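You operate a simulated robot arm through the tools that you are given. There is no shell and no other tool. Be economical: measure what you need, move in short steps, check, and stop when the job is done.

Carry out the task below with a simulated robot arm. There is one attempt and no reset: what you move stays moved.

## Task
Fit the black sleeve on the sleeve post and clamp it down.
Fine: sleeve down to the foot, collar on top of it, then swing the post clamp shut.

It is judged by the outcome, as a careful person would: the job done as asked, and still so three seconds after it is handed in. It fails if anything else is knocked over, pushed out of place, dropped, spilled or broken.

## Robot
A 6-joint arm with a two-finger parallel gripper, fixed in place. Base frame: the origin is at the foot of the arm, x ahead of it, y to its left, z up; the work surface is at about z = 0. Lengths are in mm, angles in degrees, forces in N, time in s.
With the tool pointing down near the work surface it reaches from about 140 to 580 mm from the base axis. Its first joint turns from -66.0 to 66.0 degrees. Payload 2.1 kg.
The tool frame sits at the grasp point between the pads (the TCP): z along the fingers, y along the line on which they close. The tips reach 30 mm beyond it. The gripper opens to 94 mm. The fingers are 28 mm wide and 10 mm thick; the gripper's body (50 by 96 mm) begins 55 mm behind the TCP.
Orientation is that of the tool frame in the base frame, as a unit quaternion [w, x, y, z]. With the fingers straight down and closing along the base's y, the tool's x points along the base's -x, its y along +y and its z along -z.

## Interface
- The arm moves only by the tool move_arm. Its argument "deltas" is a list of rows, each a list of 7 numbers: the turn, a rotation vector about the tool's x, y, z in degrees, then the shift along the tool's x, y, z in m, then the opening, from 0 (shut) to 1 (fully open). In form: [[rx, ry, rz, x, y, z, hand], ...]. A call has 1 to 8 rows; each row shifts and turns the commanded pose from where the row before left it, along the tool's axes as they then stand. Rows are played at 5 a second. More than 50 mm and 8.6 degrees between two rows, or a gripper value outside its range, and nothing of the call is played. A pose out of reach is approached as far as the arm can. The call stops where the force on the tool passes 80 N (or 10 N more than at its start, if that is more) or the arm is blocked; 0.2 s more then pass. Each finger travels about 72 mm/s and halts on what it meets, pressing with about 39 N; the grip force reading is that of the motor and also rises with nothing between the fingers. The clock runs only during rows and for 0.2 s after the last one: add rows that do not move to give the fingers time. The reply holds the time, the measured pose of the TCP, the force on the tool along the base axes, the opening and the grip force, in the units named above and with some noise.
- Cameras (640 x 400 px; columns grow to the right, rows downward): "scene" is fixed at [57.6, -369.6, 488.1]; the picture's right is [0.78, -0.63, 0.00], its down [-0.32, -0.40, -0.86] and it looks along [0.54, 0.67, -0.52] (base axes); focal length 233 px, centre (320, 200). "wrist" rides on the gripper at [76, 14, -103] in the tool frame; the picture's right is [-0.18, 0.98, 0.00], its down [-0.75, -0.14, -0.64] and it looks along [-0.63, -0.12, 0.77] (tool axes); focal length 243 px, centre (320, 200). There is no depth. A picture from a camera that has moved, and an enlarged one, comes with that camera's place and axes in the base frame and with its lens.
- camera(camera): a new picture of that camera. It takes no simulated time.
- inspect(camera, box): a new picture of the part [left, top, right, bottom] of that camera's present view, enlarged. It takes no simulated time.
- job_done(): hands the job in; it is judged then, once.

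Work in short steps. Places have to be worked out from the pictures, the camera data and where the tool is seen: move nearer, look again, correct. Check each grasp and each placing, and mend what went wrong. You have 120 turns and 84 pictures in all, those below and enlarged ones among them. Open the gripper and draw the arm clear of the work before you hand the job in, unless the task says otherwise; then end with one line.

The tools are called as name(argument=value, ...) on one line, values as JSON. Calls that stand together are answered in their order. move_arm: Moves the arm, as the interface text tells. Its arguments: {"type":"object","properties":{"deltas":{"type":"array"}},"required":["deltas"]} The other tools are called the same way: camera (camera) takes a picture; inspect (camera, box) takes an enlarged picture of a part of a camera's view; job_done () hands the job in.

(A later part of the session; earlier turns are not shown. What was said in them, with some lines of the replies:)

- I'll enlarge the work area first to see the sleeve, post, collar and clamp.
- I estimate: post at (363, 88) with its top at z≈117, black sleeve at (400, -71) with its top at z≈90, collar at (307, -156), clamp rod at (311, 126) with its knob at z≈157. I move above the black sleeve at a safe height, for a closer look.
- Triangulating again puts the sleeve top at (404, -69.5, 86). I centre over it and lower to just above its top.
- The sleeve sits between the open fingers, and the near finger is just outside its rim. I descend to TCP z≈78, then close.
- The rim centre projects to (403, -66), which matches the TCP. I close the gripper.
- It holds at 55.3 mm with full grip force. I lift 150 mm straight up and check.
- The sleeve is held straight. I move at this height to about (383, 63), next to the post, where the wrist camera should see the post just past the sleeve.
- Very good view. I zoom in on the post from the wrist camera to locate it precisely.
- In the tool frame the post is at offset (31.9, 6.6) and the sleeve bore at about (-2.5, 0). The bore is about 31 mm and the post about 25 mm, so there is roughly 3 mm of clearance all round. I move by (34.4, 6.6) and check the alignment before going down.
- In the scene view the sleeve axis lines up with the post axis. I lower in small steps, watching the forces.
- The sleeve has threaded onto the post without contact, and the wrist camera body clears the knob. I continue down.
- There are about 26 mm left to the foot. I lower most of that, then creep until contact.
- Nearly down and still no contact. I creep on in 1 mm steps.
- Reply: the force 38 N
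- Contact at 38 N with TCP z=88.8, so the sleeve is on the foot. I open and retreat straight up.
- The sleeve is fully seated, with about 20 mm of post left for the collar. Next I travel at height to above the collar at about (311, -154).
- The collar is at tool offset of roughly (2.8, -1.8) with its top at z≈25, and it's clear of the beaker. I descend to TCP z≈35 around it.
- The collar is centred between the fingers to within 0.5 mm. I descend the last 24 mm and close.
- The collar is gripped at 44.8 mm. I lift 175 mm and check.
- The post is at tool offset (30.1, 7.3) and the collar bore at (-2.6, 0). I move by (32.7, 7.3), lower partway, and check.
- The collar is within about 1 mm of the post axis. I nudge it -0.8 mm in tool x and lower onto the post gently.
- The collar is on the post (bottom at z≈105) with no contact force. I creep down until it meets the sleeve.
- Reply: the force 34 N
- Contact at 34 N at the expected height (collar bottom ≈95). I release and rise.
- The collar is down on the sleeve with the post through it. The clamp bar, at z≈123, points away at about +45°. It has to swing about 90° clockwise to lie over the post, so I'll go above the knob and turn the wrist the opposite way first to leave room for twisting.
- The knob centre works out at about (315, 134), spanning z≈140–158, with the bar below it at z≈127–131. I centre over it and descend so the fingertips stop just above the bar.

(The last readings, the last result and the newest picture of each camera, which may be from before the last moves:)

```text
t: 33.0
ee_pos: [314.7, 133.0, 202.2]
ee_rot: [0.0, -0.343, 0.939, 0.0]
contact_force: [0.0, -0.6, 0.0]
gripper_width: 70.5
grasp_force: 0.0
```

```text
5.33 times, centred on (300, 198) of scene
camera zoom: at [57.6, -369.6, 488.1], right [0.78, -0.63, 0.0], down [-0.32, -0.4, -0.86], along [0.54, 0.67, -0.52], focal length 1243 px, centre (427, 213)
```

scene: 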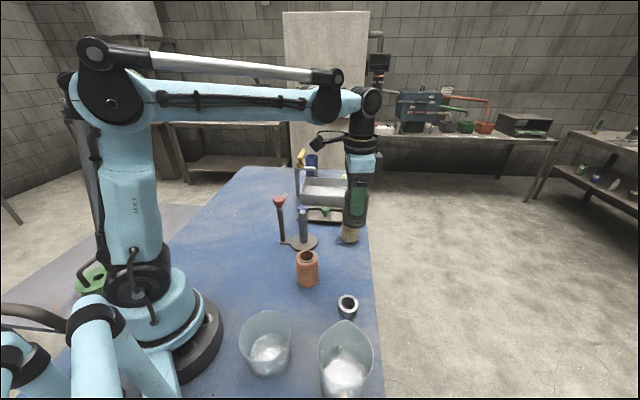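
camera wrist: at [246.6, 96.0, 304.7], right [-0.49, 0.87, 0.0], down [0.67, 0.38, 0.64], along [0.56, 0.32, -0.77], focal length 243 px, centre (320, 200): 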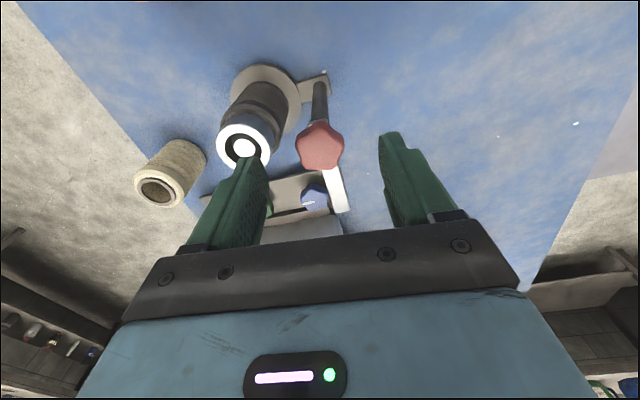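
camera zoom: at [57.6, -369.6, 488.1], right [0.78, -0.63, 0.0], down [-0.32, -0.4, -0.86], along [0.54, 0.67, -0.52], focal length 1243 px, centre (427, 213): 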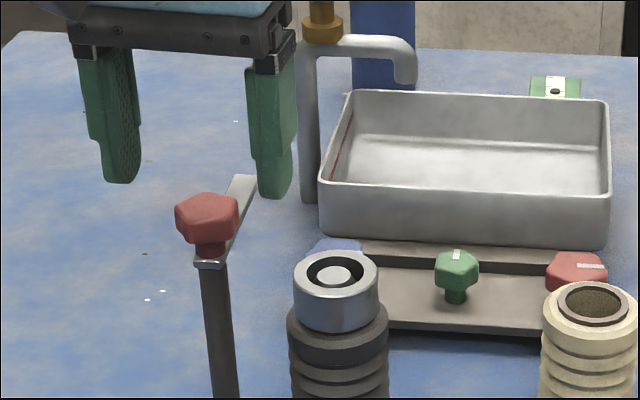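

The knob is centred between the fingers. I descend to TCP z≈165.

move_arm(deltas=[[0, 0, 0, 0, 0, 0.02, 0.75], [0, 0, 0, 0, 0, 0.017, 0.75], [0, 0, 0, 0, 0, 0, 0.75]])

inspect(camera="scene", box=[240, 160, 360, 235])

camera(camera="wrist")

```text
t: 33.8
ee_pos: [314.5, 134.1, 165.6]
ee_rot: [0.001, -0.342, 0.94, 0.0]
contact_force: [0.6, 0.5, 0.3]
gripper_width: 70.6
grasp_force: 0.0
```

```text
5.33 times, centred on (300, 198) of scene
camera zoom: at [57.6, -369.6, 488.1], right [0.78, -0.63, 0.0], down [-0.32, -0.4, -0.86], along [0.54, 0.67, -0.52], focal length 1243 px, centre (427, 213)
```

zoom: 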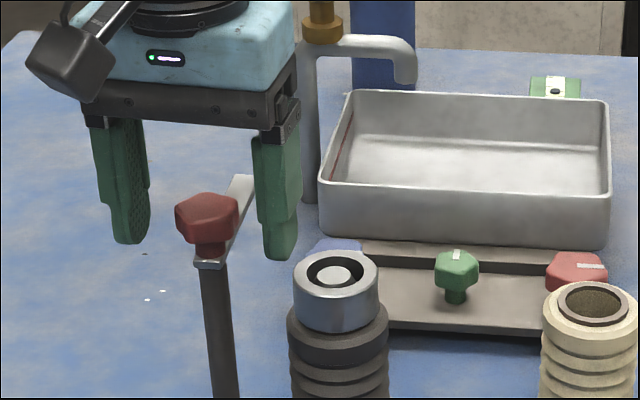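

```text
38 pictures are left
camera wrist: at [247.1, 95.7, 267.9], right [-0.49, 0.87, 0.0], down [0.67, 0.38, 0.64], along [0.56, 0.32, -0.77], focal length 243 px, centre (320, 200)
```

wrist: 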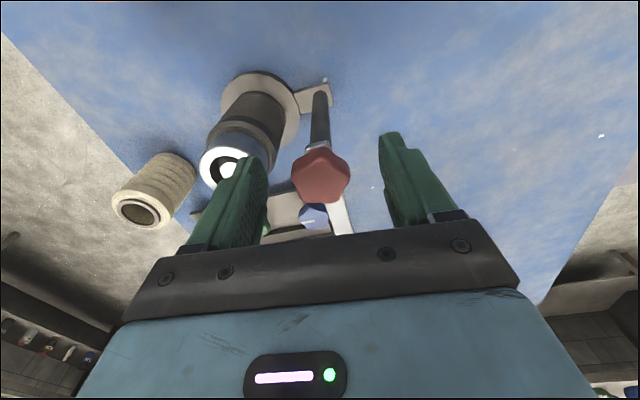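

The fingers straddle the knob with the tips above the bar. I close on the knob.

move_arm(deltas=[[0, 0, 0, 0, 0, 0, 0.2], [0, 0, 0, 0, 0, 0, 0.2], [0, 0, 0, 0, 0, 0, 0.2], [0, 0, 0, 0, 0, 0, 0.2], [0, 0, 0, 0, 0, 0, 0.2]])

inspect(camera="scene", box=[240, 160, 360, 235])

```text
t: 35.0
ee_pos: [314.3, 133.4, 166.0]
ee_rot: [0.0, -0.342, 0.94, 0.0]
contact_force: [4.4, -3.2, -5.9]
gripper_width: 31.4
grasp_force: 45.2
```

```text
5.33 times, centred on (300, 198) of scene
camera zoom: at [57.6, -369.6, 488.2], right [0.78, -0.63, 0.0], down [-0.32, -0.4, -0.86], along [0.54, 0.67, -0.52], focal length 1243 px, centre (427, 213)
```

zoom: 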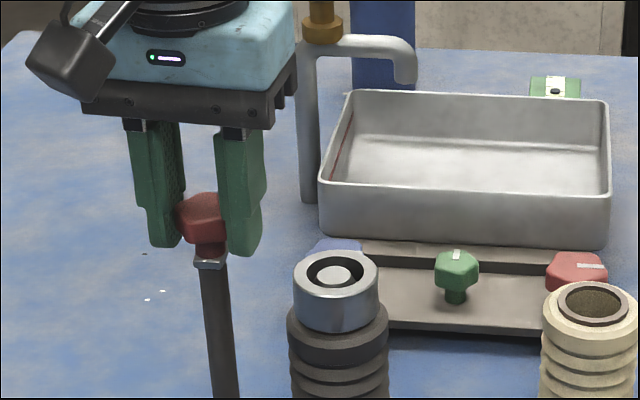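

The knob is gripped at 31.4 mm with small side forces. I try a 16° clockwise turn and check whether the bar follows.

move_arm(deltas=[[0, 0, 4, 0, 0, 0, 0.2], [0, 0, 4, 0, 0, 0, 0.2], [0, 0, 4, 0, 0, 0, 0.2], [0, 0, 4, 0, 0, 0, 0.2], [0, 0, 0, 0, 0, 0, 0.2]])

inspect(camera="scene", box=[240, 160, 360, 235])

camera(camera="wrist")

```text
t: 36.2
ee_pos: [314.8, 133.7, 166.0]
ee_rot: [0.001, -0.208, 0.978, 0.001]
contact_force: [2.1, 2.5, 8.5]
gripper_width: 31.6
grasp_force: 45.0
```

```text
5.33 times, centred on (300, 198) of scene
camera zoom: at [57.6, -369.6, 488.1], right [0.78, -0.63, 0.0], down [-0.32, -0.4, -0.86], along [0.54, 0.67, -0.52], focal length 1243 px, centre (427, 213)
```

zoom: 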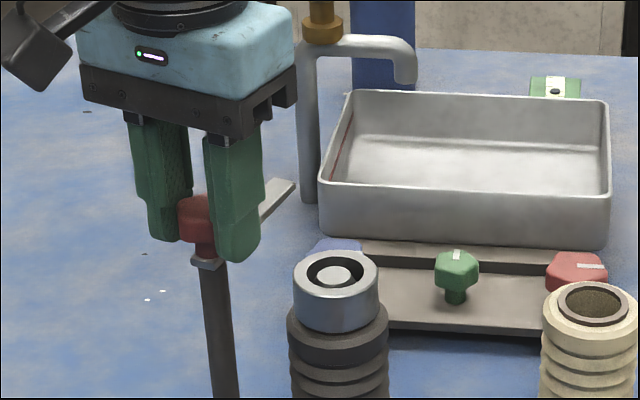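

```text
35 pictures are left
camera wrist: at [238.9, 116.3, 268.1], right [-0.23, 0.97, 0.0], down [0.74, 0.18, 0.64], along [0.63, 0.15, -0.77], focal length 243 px, centre (320, 200)
```

wrist: 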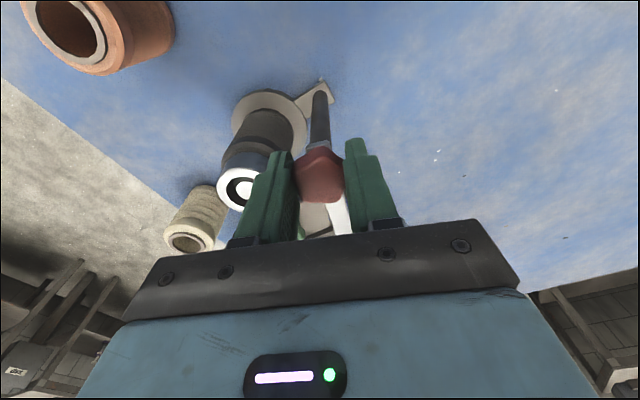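

The bar follows the knob. I continue the turn.

move_arm(deltas=[[0, 0, 5, 0, 0, 0, 0.2], [0, 0, 5, 0, 0, 0, 0.2], [0, 0, 5, 0, 0, 0, 0.2], [0, 0, 5, 0, 0, 0, 0.2], [0, 0, 5, 0, 0, 0, 0.2], [0, 0, 5, 0, 0, 0, 0.2], [0, 0, 5, 0, 0, 0, 0.2], [0, 0, 0, 0, 0, 0, 0.2]])

inspect(camera="scene", box=[240, 160, 360, 235])

```text
t: 38.0
ee_pos: [314.6, 136.6, 165.4]
ee_rot: [0.0, 0.096, 0.995, 0.004]
contact_force: [1.3, 31.1, 22.0]
gripper_width: 31.1
grasp_force: 44.9
```

```text
5.33 times, centred on (300, 198) of scene
camera zoom: at [57.5, -369.5, 488.2], right [0.78, -0.63, 0.0], down [-0.32, -0.4, -0.86], along [0.54, 0.67, -0.52], focal length 1243 px, centre (427, 213)
```

zoom: 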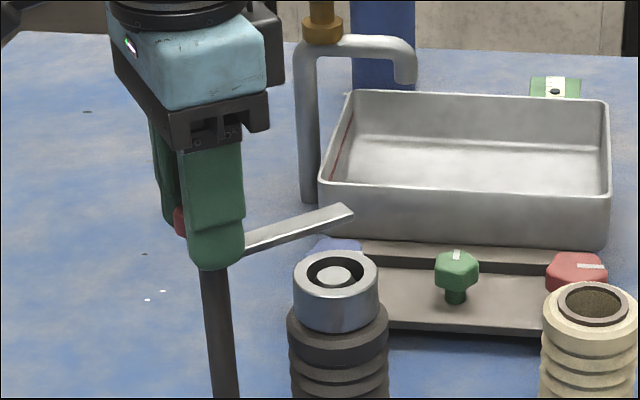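

The bar has swung 51°, but a 31 N side load has built up because I'm slightly off the axis. I shift toward it (+y, slightly up) to relieve that.

move_arm(deltas=[[0, 0, 0, 0, 0.002, -0.001, 0.2], [0, 0, 0, 0, 0, 0, 0.2]])

```text
t: 38.6
ee_pos: [315.0, 136.4, 166.8]
ee_rot: [0.0, 0.095, 0.995, 0.002]
contact_force: [1.7, 16.3, -14.1]
gripper_width: 31.6
grasp_force: 44.6
```

The load is falling. The true axis appears to be near (318, 137), so I shift there and turn further.

move_arm(deltas=[[0, 0, 0, -0.0018, 0.0015, 0.0003, 0.2], [0, 0, 5, 0, 0, 0, 0.2], [0, 0, 5, 0, 0, 0, 0.2], [0, 0, 5, 0, 0, 0, 0.2], [0, 0, 5, 0, 0, 0, 0.2], [0, 0, 0, 0, 0, 0, 0.2]])

inspect(camera="scene", box=[240, 160, 360, 235])

```text
t: 40.0
ee_pos: [315.8, 136.3, 164.8]
ee_rot: [-0.002, 0.267, 0.964, 0.0]
contact_force: [-22.8, 1.8, -20.9]
gripper_width: 31.5
grasp_force: 44.8
```

```text
5.33 times, centred on (300, 198) of scene
camera zoom: at [57.7, -369.5, 488.2], right [0.78, -0.63, 0.0], down [-0.32, -0.4, -0.86], along [0.54, 0.67, -0.52], focal length 1243 px, centre (427, 213)
```

zoom: 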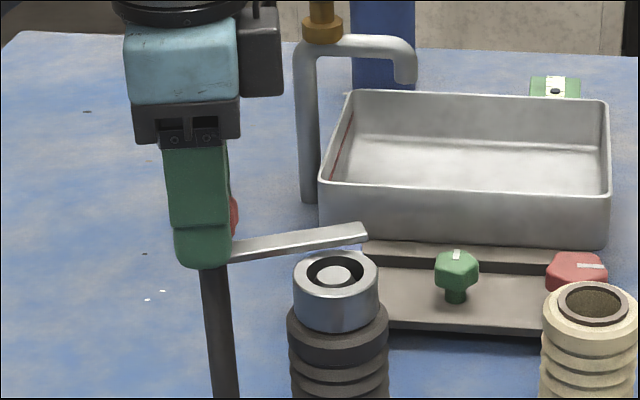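

The bar is at about -26° and the post direction is -45°, so roughly 19° remain. I relieve the small load and turn on.

move_arm(deltas=[[0, 0, 0, 0.0013, -0.0008, 0.0005, 0.2], [0, 0, 5, 0, 0, 0, 0.2], [0, 0, 5, 0, 0, 0, 0.2], [0, 0, 4, 0, 0, 0, 0.2], [0, 0, 0, 0, 0, 0, 0.2]])

inspect(camera="scene", box=[240, 160, 360, 235])

camera(camera="wrist")

```text
t: 41.2
ee_pos: [316.1, 136.9, 165.5]
ee_rot: [0.001, 0.383, 0.924, 0.001]
contact_force: [-0.4, -0.6, 11.2]
gripper_width: 31.0
grasp_force: 45.0
```

```text
5.33 times, centred on (300, 198) of scene
camera zoom: at [57.6, -369.6, 488.1], right [0.78, -0.63, 0.0], down [-0.32, -0.4, -0.86], along [0.54, 0.67, -0.52], focal length 1243 px, centre (427, 213)
```

zoom: 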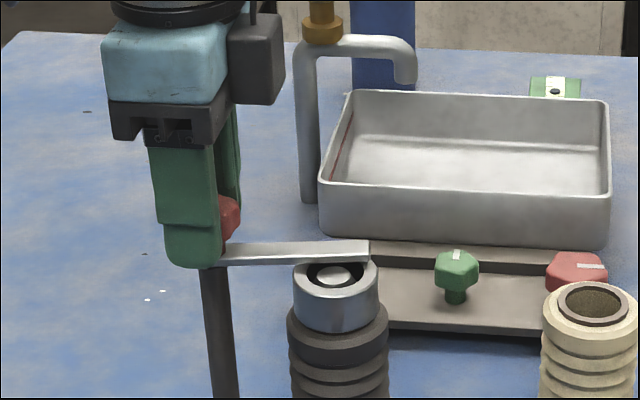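

```text
31 pictures are left
camera wrist: at [271.7, 201.0, 268.2], right [0.83, 0.56, 0.0], down [0.43, -0.63, 0.64], along [0.37, -0.53, -0.77], focal length 243 px, centre (320, 200)
```

wrist: 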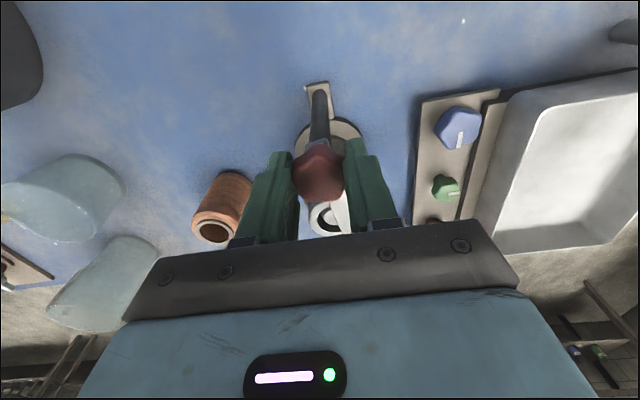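

Nearly over the post. I turn a bit further in small steps and compare.

move_arm(deltas=[[0, 0, 3, 0, 0, 0, 0.2], [0, 0, 2, 0, 0, 0, 0.2], [0, 0, 2, 0, 0, 0, 0.2], [0, 0, 0, 0, 0, 0, 0.2]])

inspect(camera="scene", box=[260, 180, 340, 230])

inspect(camera="wrist", box=[260, 140, 400, 240])

```text
t: 42.2
ee_pos: [317.0, 136.1, 164.8]
ee_rot: [0.001, 0.438, 0.899, 0.001]
contact_force: [11.0, 3.2, 10.1]
gripper_width: 31.1
grasp_force: 45.1
```

```text
8.00 times, centred on (300, 205) of scene
camera zoom: at [57.6, -369.6, 488.2], right [0.78, -0.63, 0.0], down [-0.32, -0.4, -0.86], along [0.54, 0.67, -0.52], focal length 1864 px, centre (480, 160)
```

zoom: 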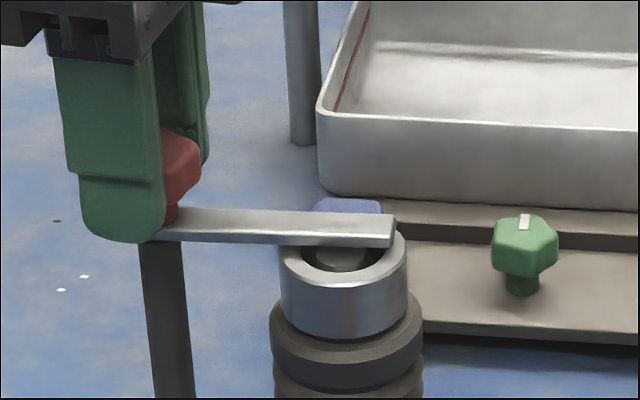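

```text
4.00 times, centred on (330, 190) of wrist
camera zoom: at [279.9, 205.9, 268.3], right [0.89, 0.46, 0.0], down [0.35, -0.68, 0.64], along [0.3, -0.57, -0.77], focal length 970 px, centre (280, 240)
```

zoom: 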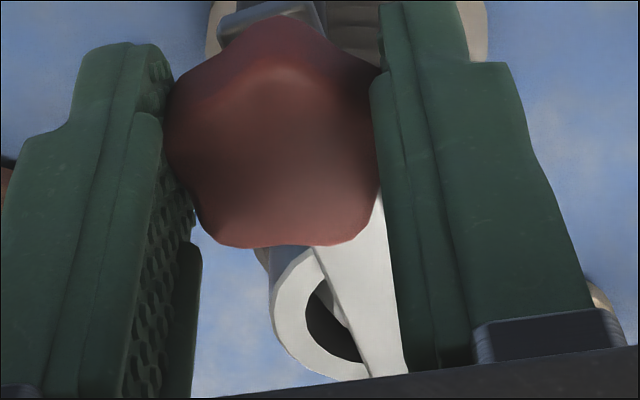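

The bar is at about -43° and still a touch short of the post centreline. I turn a few more degrees.

move_arm(deltas=[[0, 0, 2, 0, 0, 0, 0.2], [0, 0, 2, 0, 0, 0, 0.2], [0, 0, 1, 0, 0, 0, 0.2], [0, 0, 0, 0, 0, 0, 0.2]])

inspect(camera="scene", box=[260, 180, 340, 230])

inspect(camera="wrist", box=[260, 140, 400, 240])

```text
t: 43.2
ee_pos: [315.4, 137.2, 165.5]
ee_rot: [0.0, 0.476, 0.879, 0.002]
contact_force: [17.2, 8.9, 9.3]
gripper_width: 30.9
grasp_force: 44.7
```

```text
8.00 times, centred on (300, 205) of scene
camera zoom: at [57.6, -369.6, 488.2], right [0.78, -0.63, 0.0], down [-0.32, -0.4, -0.86], along [0.54, 0.67, -0.52], focal length 1864 px, centre (480, 160)
```

zoom: 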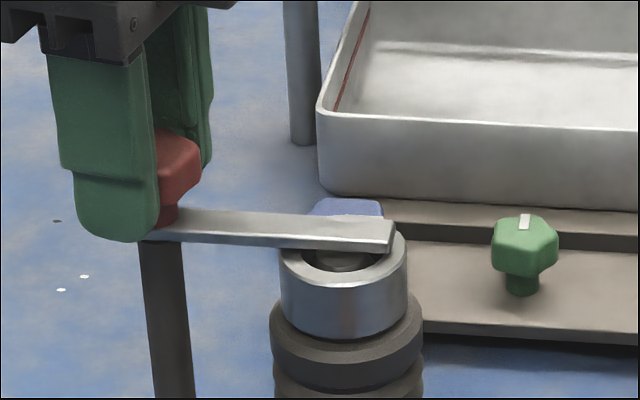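

```text
4.00 times, centred on (330, 190) of wrist
camera zoom: at [285.7, 209.0, 268.4], right [0.92, 0.38, 0.01], down [0.29, -0.71, 0.64], along [0.25, -0.59, -0.77], focal length 970 px, centre (280, 240)
```

zoom: 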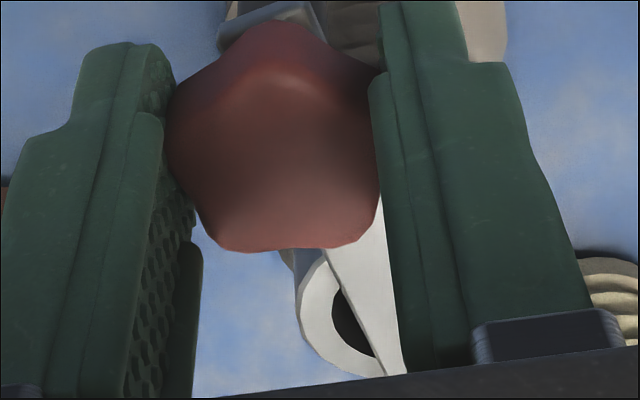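

The bar is about 3° short of centre by projection. I relieve the side load and give it a few more degrees.

move_arm(deltas=[[0, 0, 0, 0, 0.0009, 0, 0.2], [0, 0, 2, 0, 0, 0, 0.2], [0, 0, 2, 0, 0, 0, 0.2], [0, 0, 2, 0, 0, 0, 0.2], [0, 0, 0, 0, 0, 0, 0.2]])

inspect(camera="scene", box=[260, 180, 340, 230])

```text
t: 44.4
ee_pos: [315.7, 137.1, 164.5]
ee_rot: [0.0, 0.522, 0.853, 0.001]
contact_force: [7.2, 10.6, 16.1]
gripper_width: 30.8
grasp_force: 44.9
```

```text
8.00 times, centred on (300, 205) of scene
camera zoom: at [57.6, -369.6, 488.2], right [0.78, -0.63, 0.0], down [-0.32, -0.4, -0.86], along [0.54, 0.67, -0.52], focal length 1864 px, centre (480, 160)
```

zoom: 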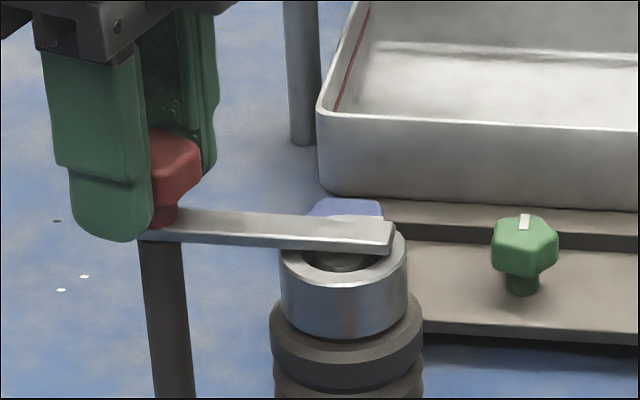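

The tool turned 6° but the bar moved only a little, so it may be at its stop or the grip is slipping. I release, rise and look from above.

move_arm(deltas=[[0, 0, 0, 0, 0, 0, 0.75], [0, 0, 0, 0, 0, 0, 0.75], [0, 0, 0, 0, 0, 0, 0.75], [0, 0, 0, 0, 0, -0.04, 0.75], [0, 0, 0, 0, 0, -0.04, 0.75], [0, 0, 0, -0.03, 0, 0, 0.75], [0, 0, 0, 0, 0, 0, 0.75]])

inspect(camera="scene", box=[260, 180, 340, 230])

camera(camera="wrist")

```text
t: 46.0
ee_pos: [329.1, 110.7, 245.8]
ee_rot: [0.001, 0.522, 0.853, 0.001]
contact_force: [-1.4, -0.9, -0.1]
gripper_width: 70.4
grasp_force: 0.0
```

```text
8.00 times, centred on (300, 205) of scene
camera zoom: at [57.6, -369.6, 488.1], right [0.78, -0.63, 0.0], down [-0.32, -0.4, -0.86], along [0.54, 0.67, -0.52], focal length 1864 px, centre (480, 160)
```

zoom: 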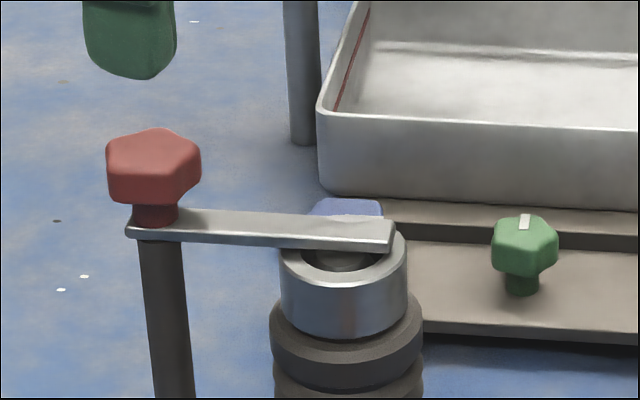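

```text
24 pictures are left
camera wrist: at [306.8, 185.3, 348.1], right [0.96, 0.28, 0.0], down [0.22, -0.74, 0.64], along [0.18, -0.61, -0.77], focal length 243 px, centre (320, 200)
```

wrist: 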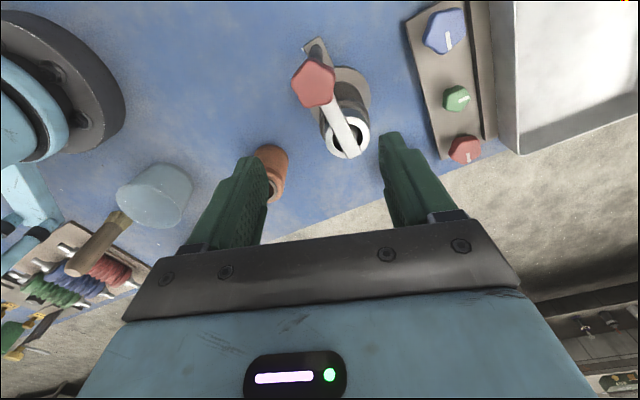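

inspect(camera="wrist", box=[280, 30, 400, 180])

```text
2.67 times, centred on (340, 105) of wrist
camera zoom: at [306.8, 185.3, 348.1], right [0.96, 0.28, 0.0], down [0.22, -0.74, 0.64], along [0.18, -0.61, -0.77], focal length 647 px, centre (267, 453)
```

zoom: 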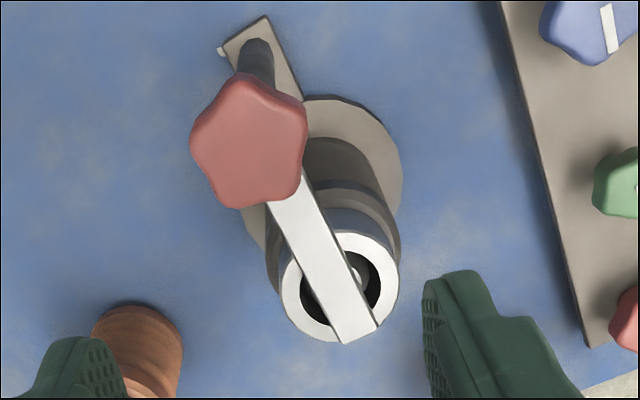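

The wrist view gives the bar direction as -45.0° and the direction from rod to post as -45°, so the bar lies centrally over the collar and is at its stop. I draw the arm up and clear and take a last look.

move_arm(deltas=[[0, 0, 0, 0, 0, -0.045, 0.75], [0, 0, 0, 0, 0, -0.045, 0.75], [0, 0, 0, 0, 0, -0.045, 0.75], [0, 0, -8, 0, 0, 0, 0.75], [0, 0, -8, 0, 0, 0, 0.75], [0, 0, 0, 0, -0.04, 0, 0.75], [0, 0, 0, 0, -0.04, 0, 0.75], [0, 0, 0, 0, 0, 0, 0.75]])

camera(camera="scene")

inspect(camera="scene", box=[240, 170, 360, 245])

camera(camera="wrist")

```text
t: 47.8
ee_pos: [270.0, 55.8, 380.2]
ee_rot: [0.001, 0.398, 0.917, 0.001]
contact_force: [0.2, 0.3, 0.9]
gripper_width: 70.6
grasp_force: 0.1
```

```text
22 pictures are left
```

scene: 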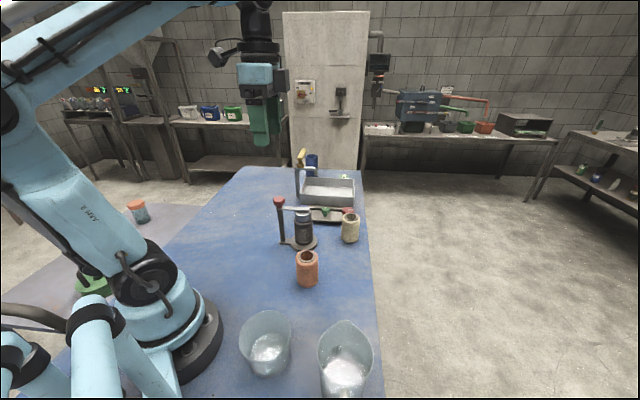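

```text
5.33 times, centred on (300, 208) of scene
camera zoom: at [57.6, -369.6, 488.1], right [0.78, -0.63, 0.0], down [-0.32, -0.4, -0.86], along [0.54, 0.67, -0.52], focal length 1243 px, centre (427, 160)
```

zoom: 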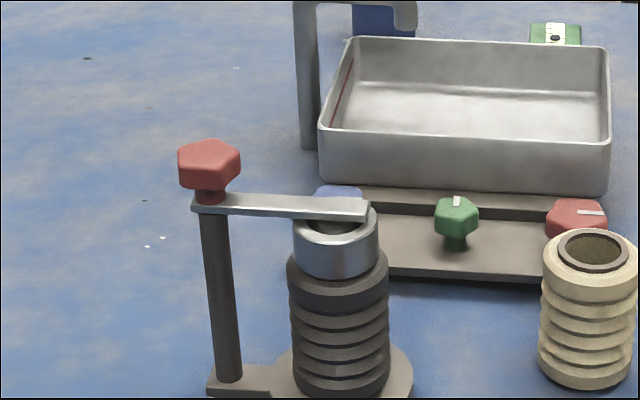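

```text
20 pictures are left
camera wrist: at [227.7, 121.7, 483.0], right [0.84, 0.54, 0.0], down [0.41, -0.65, 0.64], along [0.35, -0.54, -0.77], focal length 243 px, centre (320, 200)
```

wrist: 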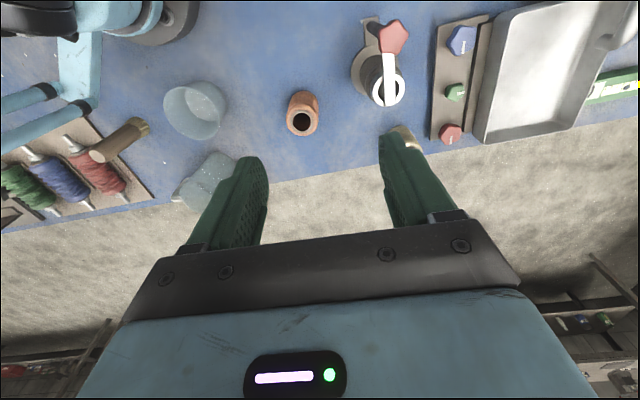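

The sleeve, collar and bar are all in place, the other items are undisturbed, and the arm is clear with the gripper open. I hand the job in.

job_done()

```text
The job is handed in.
```

The black sleeve is down on the foot with the collar on top of it, and the post clamp is swung shut over the collar; by the pictures, a gap of a few millimetres may remain between the clamp bar and the collar.
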